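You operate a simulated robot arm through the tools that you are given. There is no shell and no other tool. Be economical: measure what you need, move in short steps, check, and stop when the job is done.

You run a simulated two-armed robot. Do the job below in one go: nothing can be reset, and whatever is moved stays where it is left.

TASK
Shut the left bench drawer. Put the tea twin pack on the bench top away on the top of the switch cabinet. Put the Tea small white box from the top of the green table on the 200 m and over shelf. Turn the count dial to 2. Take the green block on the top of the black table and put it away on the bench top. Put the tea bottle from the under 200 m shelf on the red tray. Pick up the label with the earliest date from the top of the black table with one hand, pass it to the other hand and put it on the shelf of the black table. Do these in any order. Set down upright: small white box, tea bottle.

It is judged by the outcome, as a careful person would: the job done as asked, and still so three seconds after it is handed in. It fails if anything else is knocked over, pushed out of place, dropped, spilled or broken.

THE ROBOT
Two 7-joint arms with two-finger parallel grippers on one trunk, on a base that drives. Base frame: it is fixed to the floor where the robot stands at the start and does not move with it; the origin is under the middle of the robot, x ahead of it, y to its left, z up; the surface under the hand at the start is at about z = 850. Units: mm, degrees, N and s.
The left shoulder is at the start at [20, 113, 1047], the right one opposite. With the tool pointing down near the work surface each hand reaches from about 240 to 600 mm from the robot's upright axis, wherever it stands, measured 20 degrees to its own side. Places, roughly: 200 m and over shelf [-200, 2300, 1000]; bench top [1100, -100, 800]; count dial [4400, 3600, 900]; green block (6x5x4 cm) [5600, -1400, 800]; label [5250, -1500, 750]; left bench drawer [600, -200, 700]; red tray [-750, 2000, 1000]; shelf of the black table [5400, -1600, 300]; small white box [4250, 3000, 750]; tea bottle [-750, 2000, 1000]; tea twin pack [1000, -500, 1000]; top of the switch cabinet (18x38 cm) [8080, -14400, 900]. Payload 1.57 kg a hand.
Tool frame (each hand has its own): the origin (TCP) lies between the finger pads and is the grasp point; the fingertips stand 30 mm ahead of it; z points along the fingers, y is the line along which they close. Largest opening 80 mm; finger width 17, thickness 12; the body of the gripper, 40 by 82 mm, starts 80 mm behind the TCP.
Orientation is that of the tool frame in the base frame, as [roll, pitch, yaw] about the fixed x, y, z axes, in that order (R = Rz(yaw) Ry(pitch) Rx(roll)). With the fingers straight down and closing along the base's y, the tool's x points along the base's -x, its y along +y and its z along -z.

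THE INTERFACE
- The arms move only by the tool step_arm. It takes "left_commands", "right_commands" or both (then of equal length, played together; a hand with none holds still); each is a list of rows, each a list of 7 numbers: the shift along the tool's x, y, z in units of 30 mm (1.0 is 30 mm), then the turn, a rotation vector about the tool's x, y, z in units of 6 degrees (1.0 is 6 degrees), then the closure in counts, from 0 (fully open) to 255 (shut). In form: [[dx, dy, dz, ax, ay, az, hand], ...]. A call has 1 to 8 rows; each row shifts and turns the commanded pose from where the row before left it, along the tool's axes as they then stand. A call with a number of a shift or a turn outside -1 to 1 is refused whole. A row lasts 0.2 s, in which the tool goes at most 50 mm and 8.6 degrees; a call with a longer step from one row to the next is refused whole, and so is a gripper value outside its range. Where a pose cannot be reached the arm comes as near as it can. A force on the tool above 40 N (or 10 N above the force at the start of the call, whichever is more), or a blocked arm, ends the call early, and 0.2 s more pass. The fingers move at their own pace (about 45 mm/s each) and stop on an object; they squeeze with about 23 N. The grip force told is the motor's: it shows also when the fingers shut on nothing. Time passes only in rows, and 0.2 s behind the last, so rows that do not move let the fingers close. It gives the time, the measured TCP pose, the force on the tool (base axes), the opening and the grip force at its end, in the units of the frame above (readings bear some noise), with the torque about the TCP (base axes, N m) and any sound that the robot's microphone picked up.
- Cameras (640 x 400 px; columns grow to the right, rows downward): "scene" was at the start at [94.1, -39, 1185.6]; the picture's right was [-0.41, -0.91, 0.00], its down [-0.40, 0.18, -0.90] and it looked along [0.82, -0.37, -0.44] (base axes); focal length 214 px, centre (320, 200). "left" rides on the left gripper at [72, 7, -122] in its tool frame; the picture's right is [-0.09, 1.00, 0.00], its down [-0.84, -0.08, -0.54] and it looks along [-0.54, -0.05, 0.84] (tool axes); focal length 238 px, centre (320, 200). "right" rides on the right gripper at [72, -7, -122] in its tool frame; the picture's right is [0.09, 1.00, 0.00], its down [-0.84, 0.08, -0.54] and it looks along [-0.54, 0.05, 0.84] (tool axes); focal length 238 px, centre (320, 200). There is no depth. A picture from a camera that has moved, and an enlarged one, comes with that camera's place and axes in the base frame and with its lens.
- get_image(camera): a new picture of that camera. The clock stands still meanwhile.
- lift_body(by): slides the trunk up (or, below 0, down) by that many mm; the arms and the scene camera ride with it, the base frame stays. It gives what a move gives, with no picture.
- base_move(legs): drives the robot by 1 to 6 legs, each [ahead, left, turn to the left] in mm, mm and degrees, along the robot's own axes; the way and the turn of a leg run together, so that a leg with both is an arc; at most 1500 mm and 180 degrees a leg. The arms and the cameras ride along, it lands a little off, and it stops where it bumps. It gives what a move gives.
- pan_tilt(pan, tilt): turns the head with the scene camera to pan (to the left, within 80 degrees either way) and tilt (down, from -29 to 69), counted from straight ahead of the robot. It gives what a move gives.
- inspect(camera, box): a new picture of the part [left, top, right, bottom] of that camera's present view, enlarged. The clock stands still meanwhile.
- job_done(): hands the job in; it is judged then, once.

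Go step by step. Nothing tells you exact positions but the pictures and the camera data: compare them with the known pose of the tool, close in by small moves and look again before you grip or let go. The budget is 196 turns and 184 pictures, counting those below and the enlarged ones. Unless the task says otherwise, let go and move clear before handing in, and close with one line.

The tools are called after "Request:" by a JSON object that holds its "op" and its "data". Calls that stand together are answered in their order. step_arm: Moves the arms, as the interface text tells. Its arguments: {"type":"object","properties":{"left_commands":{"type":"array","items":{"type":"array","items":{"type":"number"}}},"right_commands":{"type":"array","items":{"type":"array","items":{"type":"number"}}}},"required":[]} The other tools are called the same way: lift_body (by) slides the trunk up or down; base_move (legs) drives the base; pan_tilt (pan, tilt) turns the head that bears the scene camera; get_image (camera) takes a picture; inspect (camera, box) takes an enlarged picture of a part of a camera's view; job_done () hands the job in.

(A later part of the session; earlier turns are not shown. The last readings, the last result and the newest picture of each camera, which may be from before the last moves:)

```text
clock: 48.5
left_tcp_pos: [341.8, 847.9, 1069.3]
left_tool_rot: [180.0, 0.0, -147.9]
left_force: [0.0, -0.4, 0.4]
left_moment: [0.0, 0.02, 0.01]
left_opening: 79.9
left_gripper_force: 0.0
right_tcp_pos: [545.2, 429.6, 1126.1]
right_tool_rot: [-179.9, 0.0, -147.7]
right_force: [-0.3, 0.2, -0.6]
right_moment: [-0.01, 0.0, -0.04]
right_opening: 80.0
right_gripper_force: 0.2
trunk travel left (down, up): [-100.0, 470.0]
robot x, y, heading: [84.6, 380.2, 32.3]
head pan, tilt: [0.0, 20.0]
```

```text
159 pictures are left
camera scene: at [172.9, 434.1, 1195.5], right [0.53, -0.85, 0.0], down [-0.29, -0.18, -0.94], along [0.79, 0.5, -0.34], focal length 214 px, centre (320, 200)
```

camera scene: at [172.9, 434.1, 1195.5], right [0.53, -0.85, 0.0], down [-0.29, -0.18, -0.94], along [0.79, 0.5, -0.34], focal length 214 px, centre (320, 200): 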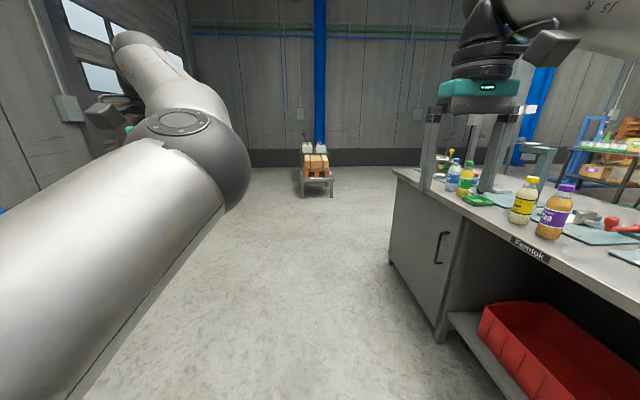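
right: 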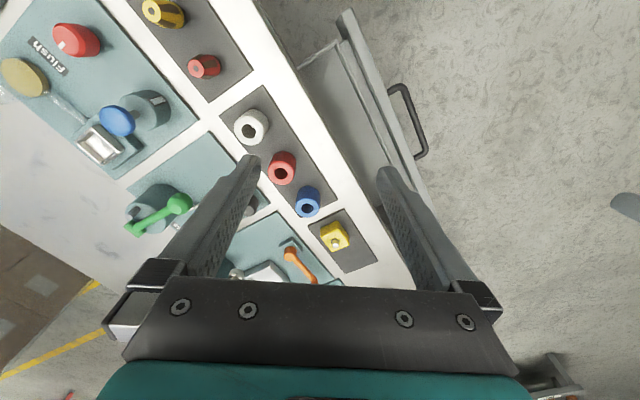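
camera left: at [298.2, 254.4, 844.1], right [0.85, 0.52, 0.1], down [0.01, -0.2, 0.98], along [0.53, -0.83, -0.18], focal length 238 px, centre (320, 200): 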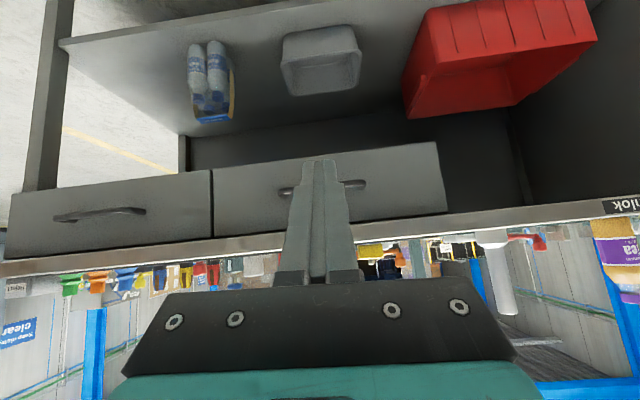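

The way ahead to the table is clear. I'll drive 2.2 m and look again.

Request:
{"op": "base_move", "data": {"legs": [[1300, 0, 0], [900, 0, 0]]}}

Request:
{"op": "get_image", "data": {"camera": "scene"}}

```text
clock: 59.5
left_tcp_pos: [2247.5, 1989.7, 1068.0]
left_tool_rot: [-179.9, 0.1, -149.4]
left_force: [-0.4, -0.7, 0.4]
left_moment: [0.0, -0.03, -0.01]
left_opening: 80.0
left_gripper_force: 0.0
right_tcp_pos: [2440.1, 1565.3, 1126.1]
right_tool_rot: [180.0, 0.0, -149.4]
right_force: [-0.1, 0.9, 0.5]
right_moment: [-0.01, -0.02, 0.02]
right_opening: 80.3
right_gripper_force: 0.0
trunk travel left (down, up): [-100.0, 470.0]
robot x, y, heading: [1979.1, 1527.6, 30.6]
head pan, tilt: [0.0, 20.0]
```

```text
158 pictures are left
camera scene: at [2066.7, 1580.7, 1195.5], right [0.51, -0.86, 0.0], down [-0.29, -0.17, -0.94], along [0.81, 0.48, -0.34], focal length 214 px, centre (320, 200)
```

scene: 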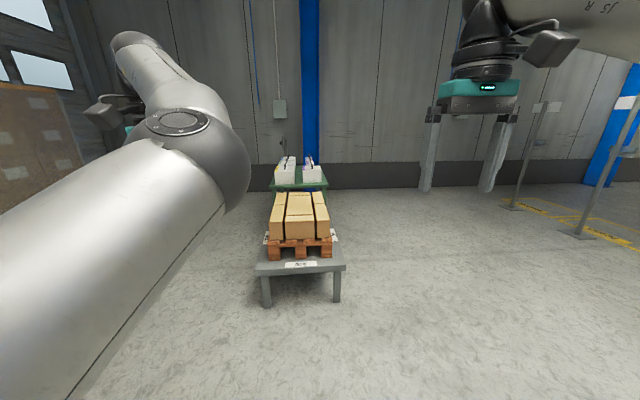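

In front is a low grey table with boxes, and behind it the green table with white boxes. Something that may be the dial is behind that. I'll zoom in.

Request:
{"op": "inspect", "data": {"camera": "scene", "box": [230, 110, 390, 210]}}

```text
4.00 times, centred on (310, 160) of scene
camera zoom: at [2066.7, 1580.7, 1195.5], right [0.51, -0.86, 0.0], down [-0.29, -0.17, -0.94], along [0.81, 0.48, -0.34], focal length 858 px, centre (360, 360)
```

zoom: 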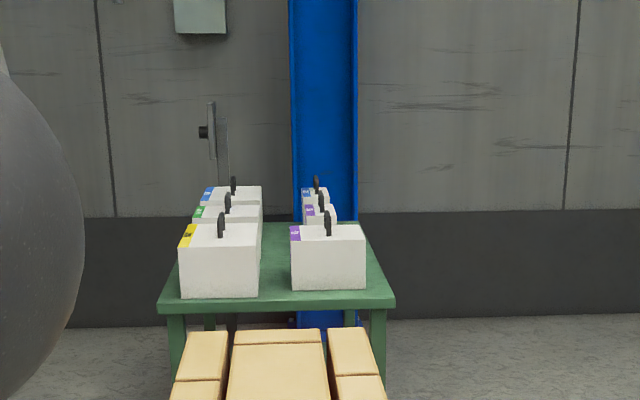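

The white boxes have loop handles and coloured labels; tea should be the purple one, and the smaller boxes stand in the right column. I'll drive round to the right side of the green table and look.

Request:
{"op": "base_move", "data": {"legs": [[0, -800, 0], [1200, 0, 0]]}}

Request:
{"op": "pan_tilt", "data": {"pan": 45, "tilt": 20}}

Request:
{"op": "get_image", "data": {"camera": "scene"}}

```text
clock: 69.4
left_tcp_pos: [3695.5, 1912.8, 1069.2]
left_tool_rot: [-180.0, 0.2, -150.4]
left_force: [-0.6, -0.7, -0.2]
left_moment: [-0.03, 0.0, 0.01]
left_opening: 80.0
left_gripper_force: 0.0
right_tcp_pos: [3879.6, 1485.8, 1126.4]
right_tool_rot: [-180.0, 0.0, -150.4]
right_force: [-0.3, 0.7, 0.7]
right_moment: [0.0, -0.01, 0.02]
right_opening: 80.1
right_gripper_force: 0.0
trunk travel left (down, up): [-100.0, 470.0]
robot x, y, heading: [3417.5, 1453.4, 29.5]
head pan, tilt: [0.0, 20.0]
```

```text
clock: 70.5
left_tcp_pos: [3694.4, 1912.6, 1069.1]
left_tool_rot: [179.9, 0.1, -150.3]
left_force: [0.4, 0.5, -0.3]
left_moment: [0.0, 0.02, 0.02]
left_opening: 80.0
left_gripper_force: 0.1
right_tcp_pos: [3880.1, 1486.7, 1126.2]
right_tool_rot: [-179.9, 0.0, -150.3]
right_force: [0.5, 0.9, 0.2]
right_moment: [-0.01, 0.01, 0.0]
right_opening: 80.1
right_gripper_force: 0.0
trunk travel left (down, up): [-100.0, 470.0]
robot x, y, heading: [3419.7, 1458.5, 29.8]
head pan, tilt: [45.0, 20.0]
```

```text
156 pictures are left
camera scene: at [3451.2, 1550.5, 1195.5], right [0.96, -0.26, 0.0], down [-0.09, -0.33, -0.94], along [0.25, 0.91, -0.34], focal length 214 px, centre (320, 200)
```

scene: 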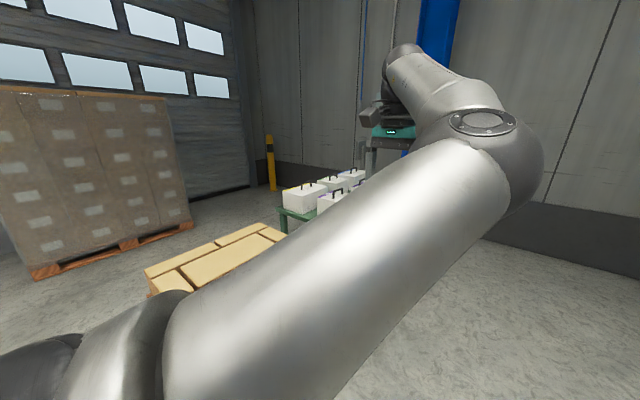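

By triangulation the green table top is near z = 590, its front-right corner near (3930, 2590), and its depth axis at about 37°. I'll turn to face its right side and slide there.

Request:
{"op": "base_move", "data": {"legs": [[0, 0, 97], [0, -1000, 0], [0, -740, 0]]}}

Request:
{"op": "pan_tilt", "data": {"pan": 10, "tilt": 35}}

Request:
{"op": "get_image", "data": {"camera": "scene"}}

```text
clock: 83.4
left_tcp_pos: [4282.9, 2736.2, 1069.6]
left_tool_rot: [180.0, 0.0, -50.2]
left_force: [-0.7, 0.4, 0.2]
left_moment: [0.0, 0.01, -0.04]
left_opening: 80.1
left_gripper_force: 0.2
right_tcp_pos: [4671.2, 2992.9, 1125.7]
right_tool_rot: [-179.9, -0.1, -50.3]
right_force: [-0.4, -0.1, 0.2]
right_moment: [-0.01, 0.02, -0.02]
right_opening: 80.1
right_gripper_force: 0.0
trunk travel left (down, up): [-100.0, 470.0]
robot x, y, heading: [4777.9, 2541.0, 129.6]
head pan, tilt: [45.0, 20.0]
```

```text
clock: 84.4
left_tcp_pos: [4282.7, 2737.1, 1068.7]
left_tool_rot: [-180.0, 0.0, -50.3]
left_force: [0.1, 0.3, -0.3]
left_moment: [-0.05, 0.0, -0.01]
left_opening: 79.9
left_gripper_force: 0.1
right_tcp_pos: [4671.4, 2992.7, 1126.0]
right_tool_rot: [-179.9, 0.0, -50.4]
right_force: [0.8, -0.4, 0.1]
right_moment: [-0.01, 0.03, 0.0]
right_opening: 79.8
right_gripper_force: 0.1
trunk travel left (down, up): [-100.0, 470.0]
robot x, y, heading: [4783.7, 2541.1, 129.6]
head pan, tilt: [10.0, 35.0]
```

```text
155 pictures are left
camera scene: at [4706.7, 2605.5, 1171.7], right [0.65, 0.76, 0.0], down [0.44, -0.37, -0.82], along [-0.63, 0.53, -0.57], focal length 214 px, centre (320, 200)
```

scene: 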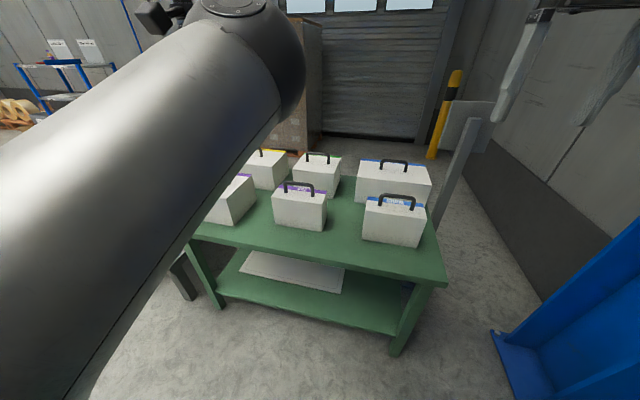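

The small tea (purple) box is at about (4150, 2980), with its handle top near z = 765 and the handle bar running at about 36°. I'll move closer, bring the left hand over it and turn the fingers across the handle.

Request:
{"op": "base_move", "data": {"legs": [[200, 0, -3]]}}

Request:
{"op": "step_arm", "data": {"left_commands": [[0, 0, 0, 0, 0, 1, 0], [0, 0, 0, 0, 0, 1, 0], [0, 0, 0, 0, 0, 1, 0], [0, 0, 0, 0, 0, 1, 0], [0, 0, 0, 0, 0, 1, 0], [0, 0, 0, 0, 0, 1, 0], [0, 0, 0, 0, 0, 1, 0], [0, 0, 0, 0, 0, 1, 0]]}}

Request:
{"op": "step_arm", "data": {"left_commands": [[0, 0, 0, 0, 0, 1, 0], [0, 0, 0, 0, 0, 1, 0], [0, 0, 0, 0, 0, 1, 0], [0, 0, 0, 0, 0, 1, 0], [0, 0, 0, 0, 0, 1, 0], [0, 0, 0, 0, 0, 1, 0], [0, 0, 0, 0, 0, 1, 0]]}}

Request:
{"op": "get_image", "data": {"camera": "left"}}

Request:
{"op": "get_image", "data": {"camera": "scene"}}

```text
clock: 86.0
left_tcp_pos: [4169.4, 2920.4, 1067.9]
left_tool_rot: [180.0, 0.1, -53.3]
left_force: [-0.3, -0.2, 0.2]
left_moment: [0.01, -0.04, 0.0]
left_opening: 80.0
left_gripper_force: 0.0
right_tcp_pos: [4571.4, 3155.1, 1126.0]
right_tool_rot: [-180.0, 0.1, -53.3]
right_force: [-0.1, 0.6, -0.2]
right_moment: [-0.04, -0.03, -0.01]
right_opening: 80.0
right_gripper_force: 0.1
trunk travel left (down, up): [-100.0, 470.0]
robot x, y, heading: [4657.0, 2700.2, 126.5]
head pan, tilt: [10.0, 35.0]
```

```text
clock: 87.8
left_tcp_pos: [4169.3, 2921.1, 1068.8]
left_tool_rot: [179.8, 0.2, -101.6]
left_force: [-0.4, -0.3, -0.1]
left_moment: [0.0, 0.0, -0.02]
left_opening: 80.2
left_gripper_force: 0.1
right_tcp_pos: [4570.2, 3155.9, 1125.6]
right_tool_rot: [-180.0, 0.0, -53.3]
right_force: [-0.8, 0.1, -0.1]
right_moment: [0.03, 0.01, 0.0]
right_opening: 80.0
right_gripper_force: 0.0
trunk travel left (down, up): [-100.0, 470.0]
robot x, y, heading: [4656.1, 2695.3, 126.7]
head pan, tilt: [10.0, 35.0]
```

```text
clock: 89.4
left_tcp_pos: [4170.0, 2918.8, 1069.4]
left_tool_rot: [179.9, 0.0, -143.4]
left_force: [-0.5, 0.1, -0.4]
left_moment: [-0.01, 0.0, -0.02]
left_opening: 79.8
left_gripper_force: 0.1
right_tcp_pos: [4570.5, 3155.3, 1126.0]
right_tool_rot: [179.9, 0.1, -53.4]
right_force: [-0.7, 0.3, -0.8]
right_moment: [0.03, -0.01, 0.02]
right_opening: 80.1
right_gripper_force: 0.0
trunk travel left (down, up): [-100.0, 470.0]
robot x, y, heading: [4654.6, 2698.8, 126.8]
head pan, tilt: [10.0, 35.0]
```

```text
154 pictures are left
camera left: at [4107.4, 2880.6, 1192.0], right [-0.52, 0.85, 0.0], down [0.72, 0.44, 0.54], along [0.46, 0.28, -0.84], focal length 238 px, centre (320, 200)
```

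left: 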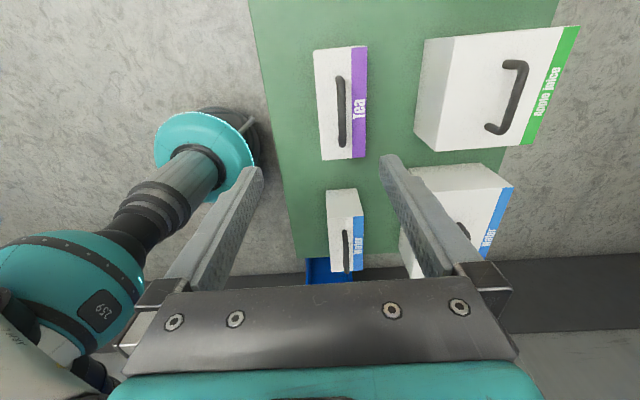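

```text
153 pictures are left
camera scene: at [4585.8, 2767.3, 1171.7], right [0.69, 0.73, 0.0], down [0.42, -0.39, -0.82], along [-0.6, 0.56, -0.57], focal length 214 px, centre (320, 200)
```

scene: 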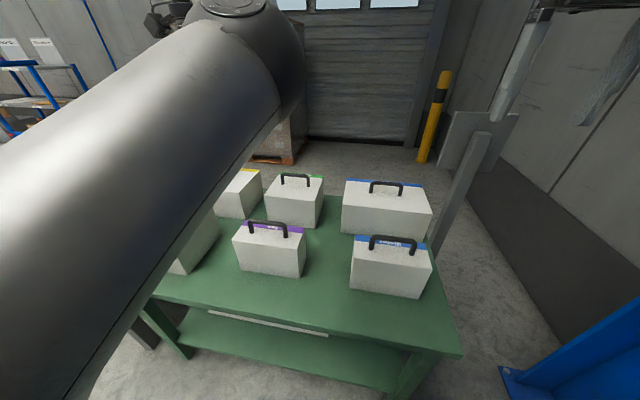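

The left camera shows "Tea" on the thin box. Two views put its handle top at about (4166, 2959, 775), so I'll centre over it and come partway down.

Request:
{"op": "step_arm", "data": {"left_commands": [[-0.4, 0.6, 0, 0, 0, 0, 0], [-0.35, 0.5, 0, 0, 0, 0, 0], [0, 0, 1, 0, 0, 0, 0], [0, 0, 1, 0, 0, 0, 0], [0, 0, 1, 0, 0, 0, 0], [0, 0, 1, 0, 0, 0, 0], [0, 0, 1, 0, 0, 0, 0], [0, 0, 1, 0, 0, 0, 0]]}}

Request:
{"op": "get_image", "data": {"camera": "left"}}

Request:
{"op": "get_image", "data": {"camera": "scene"}}

```text
clock: 91.2
left_tcp_pos: [4168.5, 2960.5, 890.1]
left_tool_rot: [179.8, 0.0, -143.3]
left_force: [-0.5, -0.1, -0.5]
left_moment: [0.0, 0.01, 0.01]
left_opening: 80.0
left_gripper_force: 0.1
right_tcp_pos: [4570.8, 3155.1, 1125.3]
right_tool_rot: [179.9, 0.0, -53.3]
right_force: [0.2, -0.6, 0.8]
right_moment: [-0.02, 0.01, -0.02]
right_opening: 79.7
right_gripper_force: 0.1
trunk travel left (down, up): [-100.0, 470.0]
robot x, y, heading: [4654.6, 2701.4, 126.9]
head pan, tilt: [10.0, 35.0]
```

```text
152 pictures are left
camera left: at [4107.8, 2921.5, 1013.1], right [-0.52, 0.85, 0.0], down [0.72, 0.44, 0.54], along [0.46, 0.28, -0.84], focal length 238 px, centre (320, 200)
```

left: 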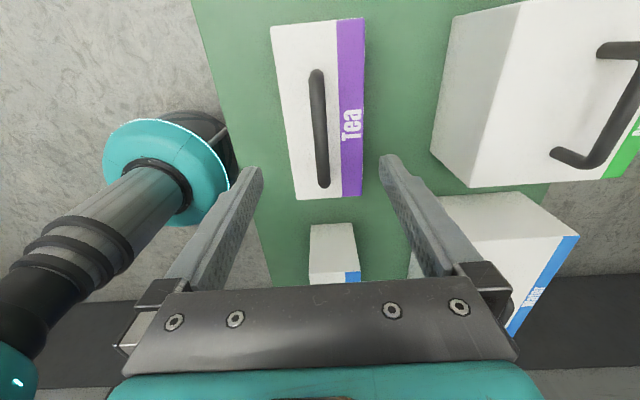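

```text
151 pictures are left
camera scene: at [4585.8, 2767.3, 1171.7], right [0.69, 0.73, 0.0], down [0.42, -0.39, -0.82], along [-0.6, 0.56, -0.57], focal length 214 px, centre (320, 200)
```

scene: 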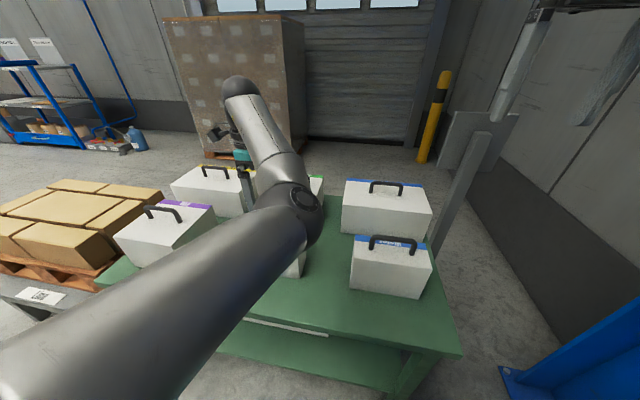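

The hand is centred over the handle and aligned with it. I'll go down another 125 mm and close.

Request:
{"op": "step_arm", "data": {"left_commands": [[0, 0, 1, 0, 0, 0.2, 0], [0, 0, 1, 0, 0, 0, 0], [0, 0, 1, 0, 0, 0, 0], [0, 0, 1, 0, 0, 0, 0], [0, 0, 0.2, 0, 0, 0, 0]]}}

Request:
{"op": "get_image", "data": {"camera": "left"}}

```text
clock: 92.4
left_tcp_pos: [4161.8, 2965.3, 779.2]
left_tool_rot: [178.1, -0.4, -144.6]
left_force: [2.0, 0.3, 11.9]
left_moment: [0.48, 0.1, -0.16]
left_opening: 79.9
left_gripper_force: 0.0
right_tcp_pos: [4571.6, 3154.7, 1125.5]
right_tool_rot: [179.9, 0.0, -53.3]
right_force: [0.3, 0.7, 0.3]
right_moment: [0.02, -0.01, 0.01]
right_opening: 79.8
right_gripper_force: 0.1
trunk travel left (down, up): [-100.0, 470.0]
robot x, y, heading: [4655.4, 2701.9, 126.5]
head pan, tilt: [10.0, 35.0]
stopped in row 5 (left hand): the force on the tool passed its limit at 47 N (the readings are from after the stop); the commanded pose is now the measured one
```

```text
150 pictures are left
camera left: at [4103.6, 2925.6, 902.3], right [-0.5, 0.86, 0.03], down [0.74, 0.41, 0.53], along [0.45, 0.29, -0.85], focal length 238 px, centre (320, 200)
```

left: 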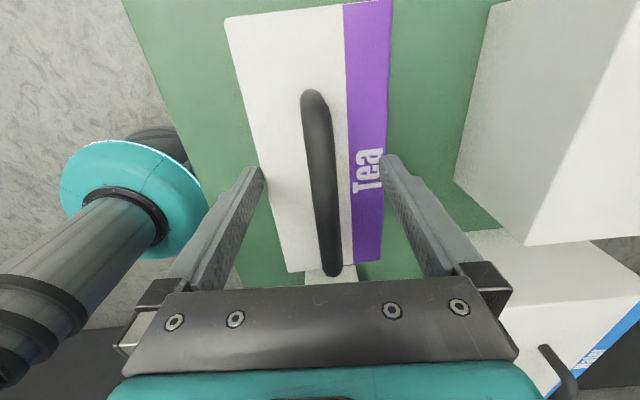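

A fingertip touched the box top, at about z = 749. I'll raise 9 mm and close on the handle.

Request:
{"op": "step_arm", "data": {"left_commands": [[0, 0, -0.3, 0.3, 0, 0.2, 0], [0, 0, 0, 0, 0, 0, 255], [0, 0, 0, 0, 0, 0, 255], [0, 0, 0, 0, 0, 0, 255], [0, 0, 0, 0, 0, 0, 255], [0, 0, 0, 0, 0, 0, 255]]}}

Request:
{"op": "get_image", "data": {"camera": "left"}}

```text
clock: 93.8
left_tcp_pos: [4163.0, 2964.1, 785.8]
left_tool_rot: [-179.8, -0.5, -145.7]
left_force: [-1.4, 1.1, 3.5]
left_moment: [0.04, -0.03, 0.06]
left_opening: 13.7
left_gripper_force: 23.3
right_tcp_pos: [4572.0, 3155.5, 1125.8]
right_tool_rot: [-179.9, 0.1, -53.3]
right_force: [0.0, -1.2, 0.2]
right_moment: [0.05, -0.01, 0.0]
right_opening: 80.0
right_gripper_force: 0.1
trunk travel left (down, up): [-100.0, 470.0]
robot x, y, heading: [4657.1, 2697.6, 126.7]
head pan, tilt: [10.0, 35.0]
```

```text
149 pictures are left
camera left: at [4100.3, 2929.0, 908.7], right [-0.48, 0.88, 0.0], down [0.74, 0.41, 0.54], along [0.47, 0.26, -0.84], focal length 238 px, centre (320, 200)
```

left: 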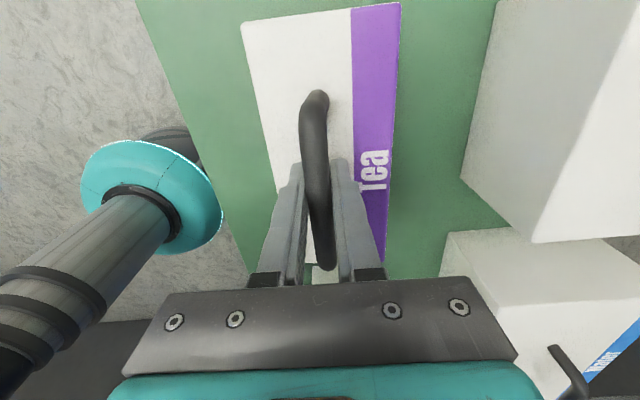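

It's gripped on the handle, near its centre. Lifting.

Request:
{"op": "step_arm", "data": {"left_commands": [[0, 0, -0.5, 0, 0, 0, 255], [0, 0, -1, 0, 0, 0, 255], [0, 0, -1, 0, 0, 0, 255], [0, 0, -1, 0, 0, 0, 255], [0, 0, -1, 0, 0, 0, 255], [0, 0, -1, 0, 0, 0, 255], [0, 0, -1, 0, 0, 0, 255], [0, 0, -1, 0, 0, 0, 255]]}}

Request:
{"op": "get_image", "data": {"camera": "left"}}

Request:
{"op": "pan_tilt", "data": {"pan": -10, "tilt": 20}}

Request:
{"op": "get_image", "data": {"camera": "scene"}}

```text
clock: 95.6
left_tcp_pos: [4162.9, 2965.0, 1010.3]
left_tool_rot: [-179.7, -0.3, -145.8]
left_force: [0.1, 0.2, -4.8]
left_moment: [-0.06, 0.0, -0.01]
left_opening: 13.7
left_gripper_force: 22.3
right_tcp_pos: [4571.0, 3155.9, 1124.5]
right_tool_rot: [180.0, 0.0, -53.4]
right_force: [0.0, -0.6, 0.7]
right_moment: [0.0, -0.01, 0.0]
right_opening: 80.1
right_gripper_force: 0.0
trunk travel left (down, up): [-100.0, 470.0]
robot x, y, heading: [4654.5, 2700.8, 126.6]
head pan, tilt: [10.0, 35.0]
```

```text
148 pictures are left
camera left: at [4100.9, 2930.2, 1133.0], right [-0.48, 0.88, -0.01], down [0.74, 0.41, 0.54], along [0.47, 0.26, -0.84], focal length 238 px, centre (320, 200)
```

left: 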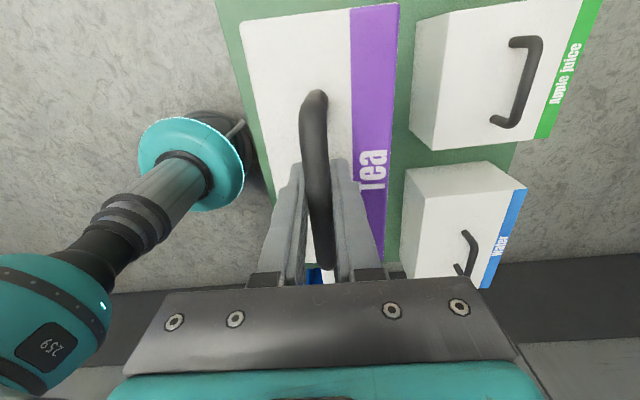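

```text
clock: 96.5
left_tcp_pos: [4164.0, 2964.9, 1008.7]
left_tool_rot: [-179.6, -0.4, -145.9]
left_force: [0.5, 0.0, -5.6]
left_moment: [-0.04, 0.01, 0.03]
left_opening: 13.7
left_gripper_force: 23.1
right_tcp_pos: [4571.5, 3155.6, 1124.8]
right_tool_rot: [180.0, -0.1, -53.4]
right_force: [0.2, 0.6, 0.3]
right_moment: [-0.03, 0.05, -0.02]
right_opening: 80.0
right_gripper_force: 0.1
trunk travel left (down, up): [-100.0, 470.0]
robot x, y, heading: [4651.8, 2700.2, 126.8]
head pan, tilt: [-10.0, 20.0]
```

```text
147 pictures are left
camera scene: at [4607.8, 2790.2, 1195.4], right [0.89, 0.45, 0.0], down [0.15, -0.31, -0.94], along [-0.42, 0.84, -0.34], focal length 214 px, centre (320, 200)
```

scene: 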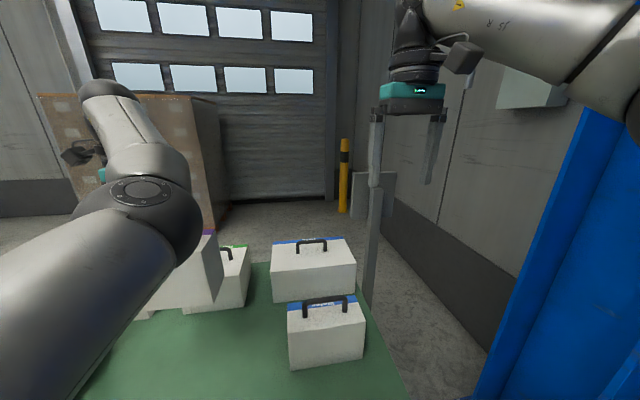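

I have the box in the left hand; it weighs about 0.5 kg. The dial faces away from this side, so I must go round the front of the grey table to the far side. I'll raise the trunk and drive.

Request:
{"op": "lift_body", "data": {"by": 100}}

Request:
{"op": "base_move", "data": {"legs": [[-500, 0, 0], [0, 0, 90], [1050, 0, 0], [1050, 0, 0]]}}

Request:
{"op": "pan_tilt", "data": {"pan": -75, "tilt": 20}}

Request:
{"op": "get_image", "data": {"camera": "scene"}}

```text
clock: 97.8
left_tcp_pos: [4164.6, 2965.9, 1108.3]
left_tool_rot: [-179.7, -0.3, -145.8]
left_force: [-0.6, -0.2, -5.7]
left_moment: [-0.06, 0.02, 0.01]
left_opening: 13.6
left_gripper_force: 23.0
right_tcp_pos: [4570.4, 3155.9, 1224.7]
right_tool_rot: [-179.9, 0.0, -53.4]
right_force: [-0.4, -0.3, 0.4]
right_moment: [-0.04, 0.02, -0.01]
right_opening: 79.8
right_gripper_force: 0.1
trunk travel left (down, up): [-200.0, 370.0]
robot x, y, heading: [4656.6, 2698.6, 126.5]
head pan, tilt: [-10.0, 20.0]
```

```text
clock: 114.6
left_tcp_pos: [3068.8, 494.7, 1109.9]
left_tool_rot: [-179.7, -0.4, -53.9]
left_force: [0.0, 0.3, -5.1]
left_moment: [0.01, -0.02, -0.01]
left_opening: 13.5
left_gripper_force: 23.5
right_tcp_pos: [2866.8, 895.1, 1225.3]
right_tool_rot: [180.0, 0.0, 38.4]
right_force: [-0.1, 0.2, -0.3]
right_moment: [-0.02, 0.03, -0.02]
right_opening: 80.0
right_gripper_force: 0.0
trunk travel left (down, up): [-200.0, 370.0]
robot x, y, heading: [3315.5, 994.6, -141.2]
head pan, tilt: [-10.0, 20.0]
```

```text
clock: 115.9
left_tcp_pos: [3069.2, 495.9, 1109.5]
left_tool_rot: [-179.7, -0.4, -53.9]
left_force: [0.4, -0.8, -4.7]
left_moment: [0.01, -0.02, 0.01]
left_opening: 13.5
left_gripper_force: 22.5
right_tcp_pos: [2865.5, 895.3, 1224.8]
right_tool_rot: [-180.0, 0.0, 38.5]
right_force: [0.5, -0.1, 0.1]
right_moment: [-0.02, -0.01, -0.03]
right_opening: 80.2
right_gripper_force: 0.1
trunk travel left (down, up): [-200.0, 370.0]
robot x, y, heading: [3317.7, 993.2, -141.6]
head pan, tilt: [-75.0, 20.0]
```

```text
146 pictures are left
camera scene: at [3235.6, 1042.4, 1295.5], right [0.59, 0.81, 0.0], down [0.28, -0.2, -0.94], along [-0.76, 0.56, -0.34], focal length 214 px, centre (320, 200)
```

scene: 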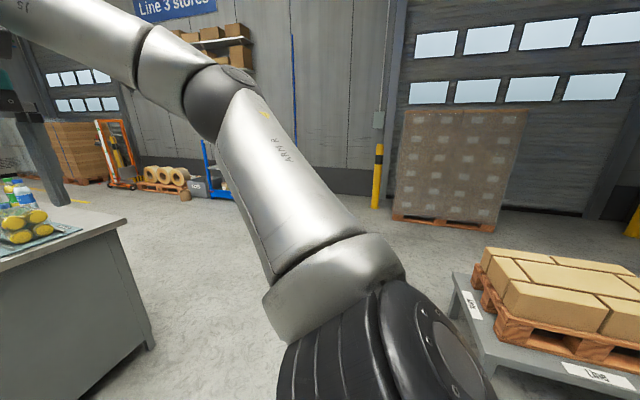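

The corridor between the bench end, the pallet stack and the grey table is open. I'll go ahead a bit, sidestep right past the grey table front, then turn to face along the far side.

Request:
{"op": "base_move", "data": {"legs": [[150, 0, 0], [0, -1100, 0], [0, -1100, 0], [0, 0, 178]]}}

Request:
{"op": "pan_tilt", "data": {"pan": -10, "tilt": 20}}

Request:
{"op": "get_image", "data": {"camera": "scene"}}

```text
clock: 134.9
left_tcp_pos: [2157.9, 3106.5, 1108.4]
left_tool_rot: [-179.7, -0.3, 120.5]
left_force: [-0.3, -0.2, -5.7]
left_moment: [0.0, 0.0, 0.0]
left_opening: 13.6
left_gripper_force: 23.0
right_tcp_pos: [2321.2, 2688.4, 1225.6]
right_tool_rot: [179.9, 0.1, -147.0]
right_force: [0.3, 0.6, 0.3]
right_moment: [0.0, -0.05, -0.01]
right_opening: 80.1
right_gripper_force: 0.1
trunk travel left (down, up): [-200.0, 370.0]
robot x, y, heading: [1859.5, 2634.6, 33.1]
head pan, tilt: [-75.0, 20.0]
```

```text
clock: 136.2
left_tcp_pos: [2158.1, 3104.8, 1109.0]
left_tool_rot: [-179.8, -0.2, 120.4]
left_force: [-0.6, 0.3, -6.6]
left_moment: [0.01, 0.01, 0.0]
left_opening: 13.3
left_gripper_force: 22.5
right_tcp_pos: [2320.6, 2688.4, 1226.7]
right_tool_rot: [180.0, -0.1, -147.0]
right_force: [0.0, 0.2, 0.4]
right_moment: [-0.03, 0.01, -0.03]
right_opening: 79.8
right_gripper_force: 0.1
trunk travel left (down, up): [-200.0, 370.0]
robot x, y, heading: [1858.2, 2635.1, 32.8]
head pan, tilt: [-10.0, 20.0]
```

```text
145 pictures are left
camera scene: at [1955.9, 2672.7, 1295.5], right [0.39, -0.92, 0.0], down [-0.32, -0.13, -0.94], along [0.86, 0.37, -0.34], focal length 214 px, centre (320, 200)
```

scene: 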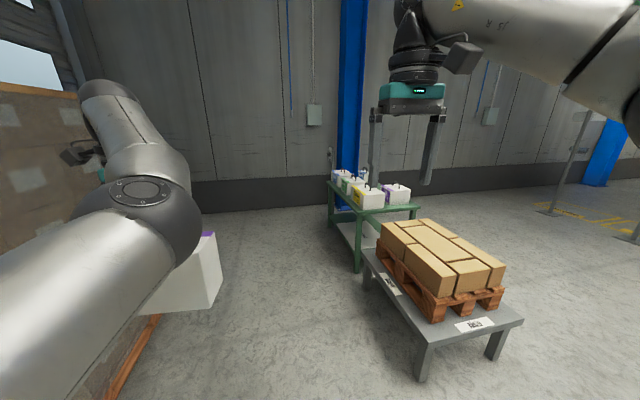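

The left corridor is free and the dial post is visible behind the table. I'll drive along the table's far side.

Request:
{"op": "base_move", "data": {"legs": [[0, 0, 3.5], [1000, 0, 0], [900, 0, 0]]}}

Request:
{"op": "pan_tilt", "data": {"pan": -25, "tilt": 25}}

Request:
{"op": "get_image", "data": {"camera": "scene"}}

```text
clock: 146.2
left_tcp_pos: [3636.7, 4281.0, 1109.2]
left_tool_rot: [-179.8, -0.4, 125.4]
left_force: [0.8, 1.2, -4.8]
left_moment: [0.03, 0.0, -0.01]
left_opening: 13.7
left_gripper_force: 23.3
right_tcp_pos: [3835.5, 3878.5, 1225.1]
right_tool_rot: [-180.0, 0.0, -142.0]
right_force: [-0.4, -0.1, -0.4]
right_moment: [0.0, 0.04, 0.0]
right_opening: 80.2
right_gripper_force: 0.0
trunk travel left (down, up): [-200.0, 370.0]
robot x, y, heading: [3381.3, 3780.2, 37.8]
head pan, tilt: [-10.0, 20.0]
```

```text
clock: 147.0
left_tcp_pos: [3636.7, 4281.8, 1109.0]
left_tool_rot: [-179.7, -0.3, 125.5]
left_force: [-0.8, -0.9, -4.9]
left_moment: [0.02, 0.01, 0.01]
left_opening: 13.6
left_gripper_force: 22.7
right_tcp_pos: [3834.1, 3878.3, 1225.9]
right_tool_rot: [-180.0, 0.0, -142.1]
right_force: [-0.4, -0.2, 0.7]
right_moment: [0.0, -0.01, 0.02]
right_opening: 80.1
right_gripper_force: 0.1
trunk travel left (down, up): [-200.0, 370.0]
robot x, y, heading: [3377.9, 3783.9, 37.9]
head pan, tilt: [-25.0, 25.0]
```

```text
144 pictures are left
camera scene: at [3480.4, 3809.0, 1287.4], right [0.23, -0.97, 0.0], down [-0.41, -0.1, -0.91], along [0.88, 0.2, -0.42], focal length 214 px, centre (320, 200)
```

scene: 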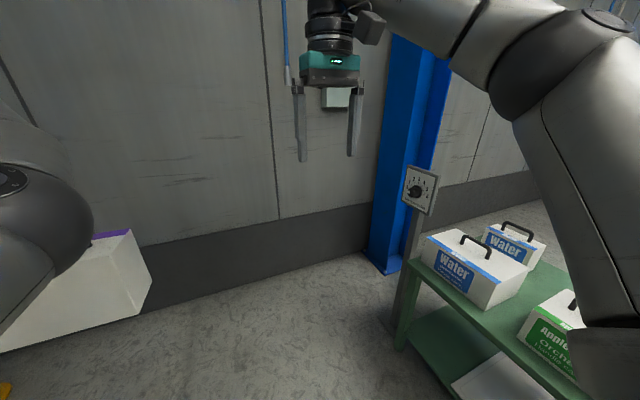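

The dial plate is now visible on its post at about (4450, 3580, 910). I'll zoom in on it.

Request:
{"op": "inspect", "data": {"camera": "scene", "box": [385, 155, 449, 225]}}

```text
5.71 times, centred on (417, 190) of scene
camera zoom: at [3480.4, 3809.0, 1287.4], right [0.23, -0.97, 0.0], down [-0.41, -0.1, -0.91], along [0.88, 0.2, -0.42], focal length 1226 px, centre (-234, 257)
```

zoom: 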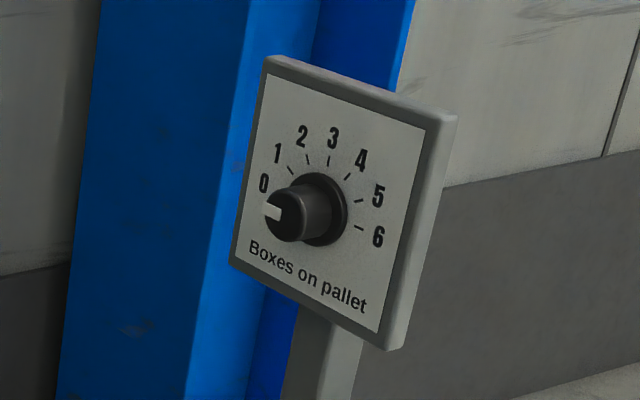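

The dial points at 0, so it needs two steps clockwise to reach 2. Triangulation puts the knob at about (4414, 3591, 932). I'll turn to face it here, where there is room, then slide left.

Request:
{"op": "base_move", "data": {"legs": [[0, 0, -91], [0, 800, 0]]}}

Request:
{"op": "pan_tilt", "data": {"pan": -8, "tilt": 20}}

Request:
{"op": "get_image", "data": {"camera": "scene"}}

```text
clock: 155.2
left_tcp_pos: [4528.7, 3999.2, 1109.3]
left_tool_rot: [-179.7, -0.3, 33.7]
left_force: [0.2, -0.4, -4.9]
left_moment: [0.04, 0.0, 0.02]
left_opening: 13.5
left_gripper_force: 22.6
right_tcp_pos: [4119.9, 3813.3, 1225.2]
right_tool_rot: [-180.0, 0.0, 126.1]
right_force: [0.1, -0.2, 0.1]
right_moment: [0.0, 0.03, -0.02]
right_opening: 80.0
right_gripper_force: 0.0
trunk travel left (down, up): [-200.0, 370.0]
robot x, y, heading: [4036.6, 4269.5, -53.8]
head pan, tilt: [-25.0, 25.0]
```

```text
clock: 156.0
left_tcp_pos: [4528.0, 3999.4, 1108.5]
left_tool_rot: [-179.6, -0.2, 33.7]
left_force: [-0.2, 0.2, -5.0]
left_moment: [0.01, -0.04, -0.01]
left_opening: 13.7
left_gripper_force: 23.1
right_tcp_pos: [4119.4, 3813.4, 1227.0]
right_tool_rot: [-180.0, 0.0, 126.2]
right_force: [0.0, -1.0, 0.0]
right_moment: [0.01, 0.0, -0.01]
right_opening: 79.9
right_gripper_force: 0.1
trunk travel left (down, up): [-200.0, 370.0]
robot x, y, heading: [4037.4, 4266.6, -54.0]
head pan, tilt: [-8.0, 20.0]
```

```text
142 pictures are left
camera scene: at [4089.1, 4177.1, 1295.5], right [-0.88, -0.47, 0.0], down [-0.16, 0.3, -0.94], along [0.44, -0.83, -0.34], focal length 214 px, centre (320, 200)
```

scene: 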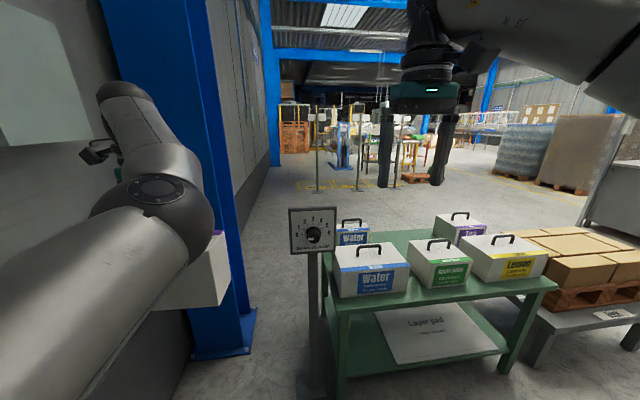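

The dial is nearly frontal, about 760 mm ahead and 85 mm to my right. I'll lower the trunk and tilt the right hand to point forward.

Request:
{"op": "lift_body", "data": {"by": -100}}

Request:
{"op": "step_arm", "data": {"right_commands": [[-0.3, 0, 0.4, 0, -1, 0, 0], [-0.26, 0, 0.43, 0, -1, 0, 0], [-0.21, 0, 0.45, 0, -1, 0, 0], [-0.16, 0, 0.47, 0, -1, 0, 0], [-0.11, 0, 0.49, 0, -1, 0, 0], [-0.06, 0, 0.5, 0, -1, 0, 0], [-0.01, 0, 0.5, 0, -1, 0, 0], [0.04, 0, 0.5, 0, -1, 0, 0]]}}

Request:
{"op": "step_arm", "data": {"right_commands": [[0.1, 0, 0.49, 0, -1, 0, 0], [0.15, 0, 0.48, 0, -1, 0, 0], [0.2, 0, 0.46, 0, -1, 0, 0], [0.24, 0, 0.44, 0, -1, 0, 0], [0.29, 0, 0.41, 0, -1, 0, 0], [0.33, 0, 0.37, 0, -1, 0, 0], [0.37, 0, 0.34, 0, -1, 0, 0]]}}

Request:
{"op": "get_image", "data": {"camera": "right"}}

Request:
{"op": "get_image", "data": {"camera": "scene"}}

```text
clock: 157.4
left_tcp_pos: [4528.4, 4000.0, 1009.0]
left_tool_rot: [-179.7, -0.3, 33.7]
left_force: [-1.1, 0.1, -5.1]
left_moment: [0.0, 0.0, -0.01]
left_opening: 13.2
left_gripper_force: 23.4
right_tcp_pos: [4119.9, 3812.6, 1126.1]
right_tool_rot: [-179.9, 0.0, 126.2]
right_force: [-0.4, 0.8, -0.2]
right_moment: [0.0, -0.03, 0.0]
right_opening: 80.0
right_gripper_force: 0.1
trunk travel left (down, up): [-100.0, 470.0]
robot x, y, heading: [4040.9, 4266.5, -53.7]
head pan, tilt: [-8.0, 20.0]
```

```text
clock: 159.2
left_tcp_pos: [4527.5, 3999.4, 1008.6]
left_tool_rot: [-179.6, -0.2, 33.7]
left_force: [0.8, -0.5, -4.7]
left_moment: [0.01, -0.01, 0.0]
left_opening: 13.8
left_gripper_force: 23.1
right_tcp_pos: [4162.2, 3755.3, 1031.2]
right_tool_rot: [180.0, 48.0, 126.1]
right_force: [0.6, -0.4, -0.1]
right_moment: [0.03, -0.01, -0.01]
right_opening: 79.8
right_gripper_force: 0.1
trunk travel left (down, up): [-100.0, 470.0]
robot x, y, heading: [4040.0, 4268.5, -53.6]
head pan, tilt: [-8.0, 20.0]
```

```text
clock: 160.8
left_tcp_pos: [4527.7, 3999.7, 1008.1]
left_tool_rot: [-179.7, -0.3, 33.8]
left_force: [0.7, 0.5, -5.7]
left_moment: [0.03, 0.01, 0.0]
left_opening: 13.6
left_gripper_force: 22.6
right_tcp_pos: [4189.5, 3727.5, 982.6]
right_tool_rot: [-179.7, 73.4, 128.1]
right_force: [-0.4, 0.2, 0.2]
right_moment: [0.05, -0.04, 0.01]
right_opening: 79.8
right_gripper_force: 0.0
right hand out of reach, approached as far as the arm can: row 5, 6, 7
trunk travel left (down, up): [-100.0, 470.0]
robot x, y, heading: [4035.2, 4268.6, -53.7]
head pan, tilt: [-8.0, 20.0]
```

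```text
141 pictures are left
camera right: at [4099.0, 3831.7, 948.1], right [0.77, 0.63, -0.09], down [-0.11, 0.27, 0.96], along [0.63, -0.73, 0.28], focal length 238 px, centre (320, 200)
```

right: 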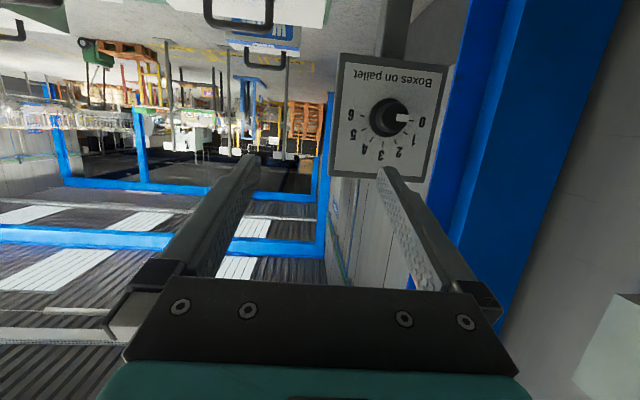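

```text
140 pictures are left
camera scene: at [4089.2, 4177.0, 1195.5], right [-0.88, -0.47, 0.0], down [-0.16, 0.3, -0.94], along [0.44, -0.83, -0.34], focal length 214 px, centre (320, 200)
```

scene: 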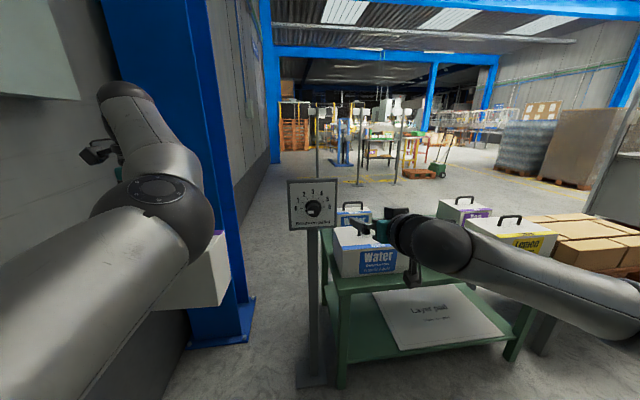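

The knob is at about (4424, 3596, 921). I'll shift the right hand left, forward and down while finishing the tilt to horizontal.

Request:
{"op": "step_arm", "data": {"right_commands": [[0.3, 0.93, 0.6, 0, -0.7, 0, 0], [0.35, 0.93, 0.6, 0, -0.7, 0, 0], [0.4, 0.93, 0.6, 0, -0.7, 0, 0], [0.45, 0.93, 0.6, 0, -0.7, 0, 0]]}}

Request:
{"op": "get_image", "data": {"camera": "right"}}

```text
clock: 161.8
left_tcp_pos: [4529.1, 3999.4, 1009.9]
left_tool_rot: [-179.7, -0.3, 33.7]
left_force: [0.2, 0.0, -5.2]
left_moment: [0.03, 0.0, 0.03]
left_opening: 13.5
left_gripper_force: 22.6
right_tcp_pos: [4204.5, 3729.7, 988.2]
right_tool_rot: [-178.9, 75.9, 131.5]
right_force: [-0.6, -0.7, -0.1]
right_moment: [-0.04, -0.03, 0.01]
right_opening: 80.1
right_gripper_force: 0.1
right hand out of reach, approached as far as the arm can: row 1, 2, 3, 4
trunk travel left (down, up): [-100.0, 470.0]
robot x, y, heading: [4040.4, 4263.8, -53.8]
head pan, tilt: [-8.0, 20.0]
```

```text
139 pictures are left
camera right: at [4111.8, 3828.6, 948.2], right [0.75, 0.66, -0.09], down [-0.15, 0.3, 0.94], along [0.65, -0.69, 0.32], focal length 238 px, centre (320, 200)
```

right: 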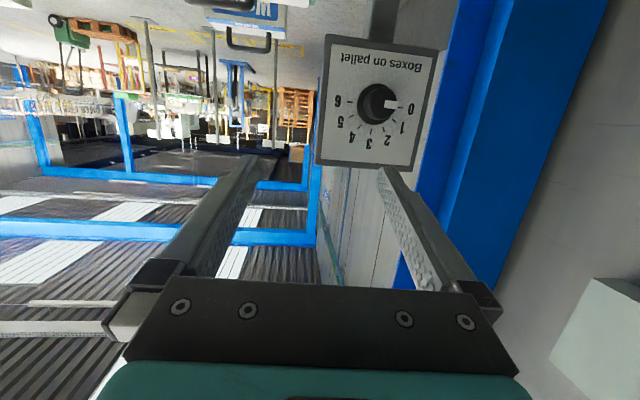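

The wrist is at a limit at this short reach. I'll back the base a little and extend the arm further.

Request:
{"op": "base_move", "data": {"legs": [[-100, 0, 0]]}}

Request:
{"op": "step_arm", "data": {"right_commands": [[0, 0, 1, 0, 0, 0, 0], [0, 0, 1, 0, 0, 0, 0], [0, 0, 1, 0, 0, 0, 0], [0, 0, 0, 0, 0, 0, 0]]}}

Request:
{"op": "get_image", "data": {"camera": "right"}}

```text
clock: 162.9
left_tcp_pos: [4469.6, 4080.2, 1009.2]
left_tool_rot: [-179.8, -0.2, 33.7]
left_force: [-0.4, -0.4, -4.8]
left_moment: [-0.02, -0.01, 0.01]
left_opening: 13.2
left_gripper_force: 23.4
right_tcp_pos: [4145.4, 3809.9, 989.1]
right_tool_rot: [-178.6, 76.0, 131.3]
right_force: [-0.2, 0.0, 0.0]
right_moment: [0.02, -0.01, -0.02]
right_opening: 79.8
right_gripper_force: 0.0
trunk travel left (down, up): [-100.0, 470.0]
robot x, y, heading: [3980.2, 4348.3, -53.7]
head pan, tilt: [-8.0, 20.0]
```

```text
clock: 163.9
left_tcp_pos: [4468.1, 4081.0, 1008.8]
left_tool_rot: [-179.6, -0.2, 33.6]
left_force: [0.7, -0.3, -5.0]
left_moment: [0.03, 0.01, -0.04]
left_opening: 13.7
left_gripper_force: 22.7
right_tcp_pos: [4187.7, 3731.1, 961.5]
right_tool_rot: [-179.0, 75.8, 131.4]
right_force: [0.3, 0.6, -0.4]
right_moment: [0.0, 0.01, 0.01]
right_opening: 80.0
right_gripper_force: 0.0
right hand out of reach, approached as far as the arm can: row 1, 2, 3
trunk travel left (down, up): [-100.0, 470.0]
robot x, y, heading: [3980.0, 4353.5, -53.8]
head pan, tilt: [-8.0, 20.0]
```

```text
138 pictures are left
camera right: at [4094.3, 3830.8, 922.7], right [0.74, 0.66, -0.09], down [-0.14, 0.3, 0.94], along [0.65, -0.69, 0.32], focal length 238 px, centre (320, 200)
```

right: 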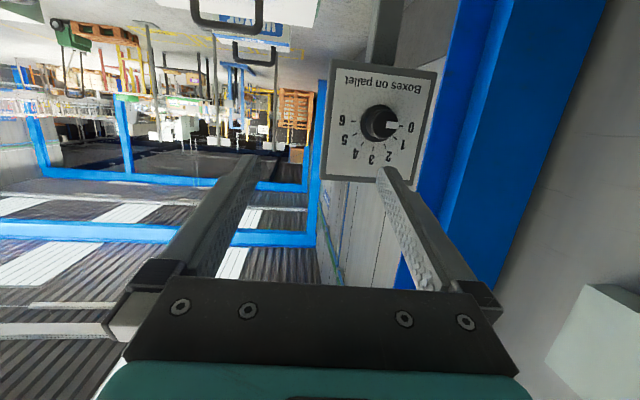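

Request:
{"op": "step_arm", "data": {"right_commands": [[0.3, 0.9, 0, 0, 0, 0, 0], [0.3, 0.9, 0, 0, 0, 0, 0], [0.3, 0.9, 0, 0, -0.8, 0, 0], [0, 0, 0, 0, -0.8, 0, 0]]}}

```text
clock: 164.9
left_tcp_pos: [4469.3, 4078.4, 1010.3]
left_tool_rot: [-179.6, -0.4, 33.7]
left_force: [0.4, 0.6, -4.1]
left_moment: [0.01, -0.01, 0.0]
left_opening: 13.5
left_gripper_force: 23.2
right_tcp_pos: [4183.0, 3736.6, 967.4]
right_tool_rot: [-178.7, 77.5, 132.9]
right_force: [-0.2, -0.4, 0.0]
right_moment: [0.0, -0.05, -0.02]
right_opening: 80.2
right_gripper_force: 0.0
right hand out of reach, approached as far as the arm can: row 1, 2, 3, 4
trunk travel left (down, up): [-100.0, 470.0]
robot x, y, heading: [3980.2, 4352.9, -53.8]
head pan, tilt: [-8.0, 20.0]
```

The right wrist limits sideways motion, but a 77° pitch is close enough, since I can rotate about the true knob axis. I'll tuck the box inwards and use the base to line the hand up with the knob.

Request:
{"op": "step_arm", "data": {"left_commands": [[-1, 0, 0, 0, 0, 0, 255], [-1, 0, 0, 0, 0, 0, 255], [-1, 0, 0, 0, 0, 0, 255], [-1, 0, 0, 0, 0, 0, 255]]}}

Request:
{"op": "base_move", "data": {"legs": [[0, 172, 0], [110, 0, -6]]}}

Request:
{"op": "get_image", "data": {"camera": "right"}}

Request:
{"op": "get_image", "data": {"camera": "scene"}}

```text
clock: 165.9
left_tcp_pos: [4443.9, 4062.2, 1008.8]
left_tool_rot: [-179.6, -0.3, 33.6]
left_force: [-0.2, -0.5, -5.2]
left_moment: [0.03, -0.04, -0.02]
left_opening: 13.6
left_gripper_force: 23.3
left hand out of reach, approached as far as the arm can: row 2, 3, 4
right_tcp_pos: [4183.7, 3735.9, 967.7]
right_tool_rot: [-178.7, 77.5, 132.8]
right_force: [-0.8, -0.1, -0.4]
right_moment: [0.01, -0.03, 0.01]
right_opening: 80.1
right_gripper_force: 0.0
trunk travel left (down, up): [-100.0, 470.0]
robot x, y, heading: [3979.9, 4347.4, -53.8]
head pan, tilt: [-8.0, 20.0]
```

```text
clock: 168.2
left_tcp_pos: [4607.4, 4021.7, 1009.3]
left_tool_rot: [-179.6, -0.4, 27.3]
left_force: [0.3, 0.5, -5.3]
left_moment: [0.02, -0.02, 0.02]
left_opening: 13.4
left_gripper_force: 22.7
right_tcp_pos: [4310.7, 3725.3, 968.0]
right_tool_rot: [-178.8, 77.5, 126.4]
right_force: [0.8, -0.4, 0.2]
right_moment: [-0.02, 0.01, -0.05]
right_opening: 79.8
right_gripper_force: 0.1
trunk travel left (down, up): [-100.0, 470.0]
robot x, y, heading: [4176.2, 4356.8, -60.0]
head pan, tilt: [-8.0, 20.0]
```

```text
137 pictures are left
camera right: at [4227.7, 3831.3, 923.6], right [0.8, 0.59, -0.09], down [-0.13, 0.33, 0.93], along [0.58, -0.74, 0.34], focal length 238 px, centre (320, 200)
```

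right: 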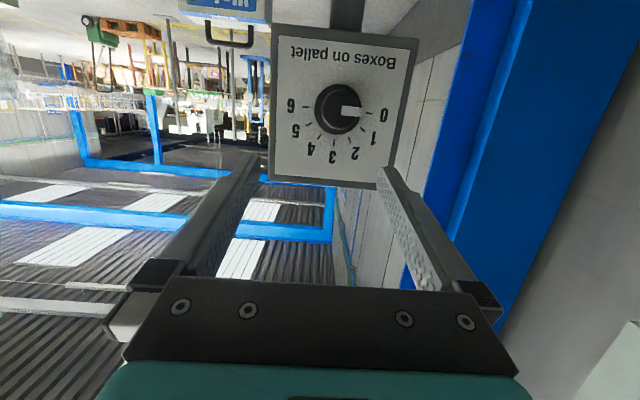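

```text
136 pictures are left
camera scene: at [4216.0, 4261.1, 1195.4], right [-0.93, -0.37, 0.0], down [-0.13, 0.32, -0.94], along [0.35, -0.87, -0.34], focal length 214 px, centre (320, 200)
```

scene: 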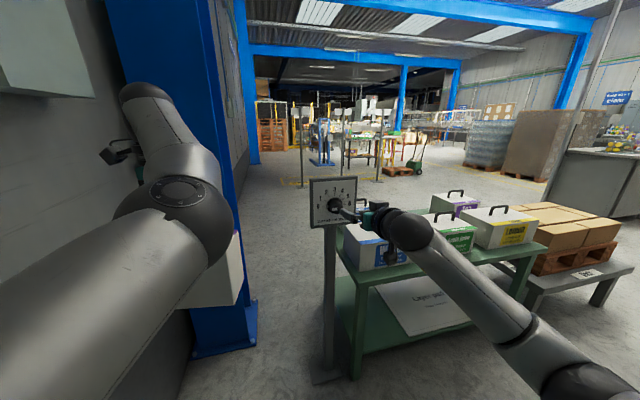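

The hand is aligned with the plate, and the pointer is at 0 with 30° steps on the scale. The knob is about 175 mm ahead, 17 mm left and 49 mm lower, so I'll close in part of the way.

Request:
{"op": "step_arm", "data": {"right_commands": [[0.22, 0.14, 0.9, 0, 0, 0, 0], [0.22, 0.14, 0.9, 0, 0, 0, 0], [0.22, 0.14, 0.9, 0, 0, 0, 0], [0.22, 0.14, 0.9, 0, 0, 0, 0]]}}

Request:
{"op": "get_image", "data": {"camera": "right"}}

Request:
{"op": "inspect", "data": {"camera": "scene", "box": [290, 160, 410, 250]}}

```text
clock: 169.2
left_tcp_pos: [4607.0, 4022.6, 1008.2]
left_tool_rot: [-179.6, -0.3, 27.4]
left_force: [0.2, -0.3, -4.8]
left_moment: [0.0, -0.04, -0.01]
left_opening: 13.7
left_gripper_force: 23.2
right_tcp_pos: [4338.0, 3670.2, 913.2]
right_tool_rot: [-179.0, 77.4, 126.4]
right_force: [-0.3, -0.4, 0.3]
right_moment: [-0.01, 0.01, 0.02]
right_opening: 80.1
right_gripper_force: 0.0
right hand out of reach, approached as far as the arm can: row 1, 2, 3, 4
trunk travel left (down, up): [-100.0, 470.0]
robot x, y, heading: [4176.7, 4355.0, -59.8]
head pan, tilt: [-8.0, 20.0]
```

```text
135 pictures are left
camera right: at [4253.7, 3775.9, 868.6], right [0.8, 0.59, -0.09], down [-0.14, 0.33, 0.93], along [0.58, -0.73, 0.35], focal length 238 px, centre (320, 200)
```

right: 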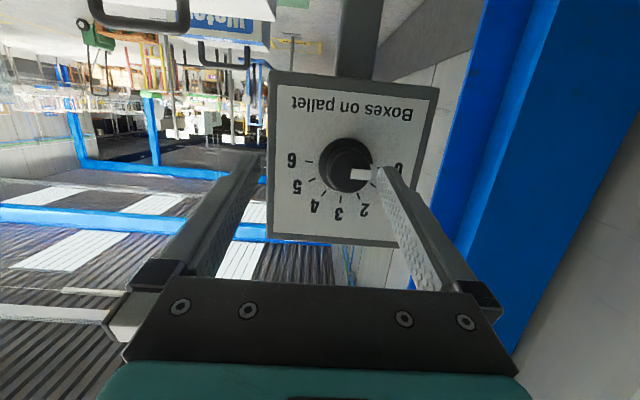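

```text
4.44 times, centred on (350, 205) of scene
camera zoom: at [4215.5, 4261.6, 1195.6], right [-0.93, -0.37, 0.0], down [-0.13, 0.32, -0.94], along [0.35, -0.87, -0.34], focal length 953 px, centre (187, 178)
```

zoom: 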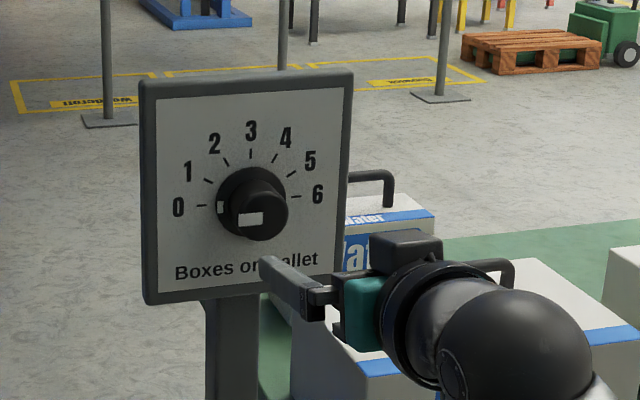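

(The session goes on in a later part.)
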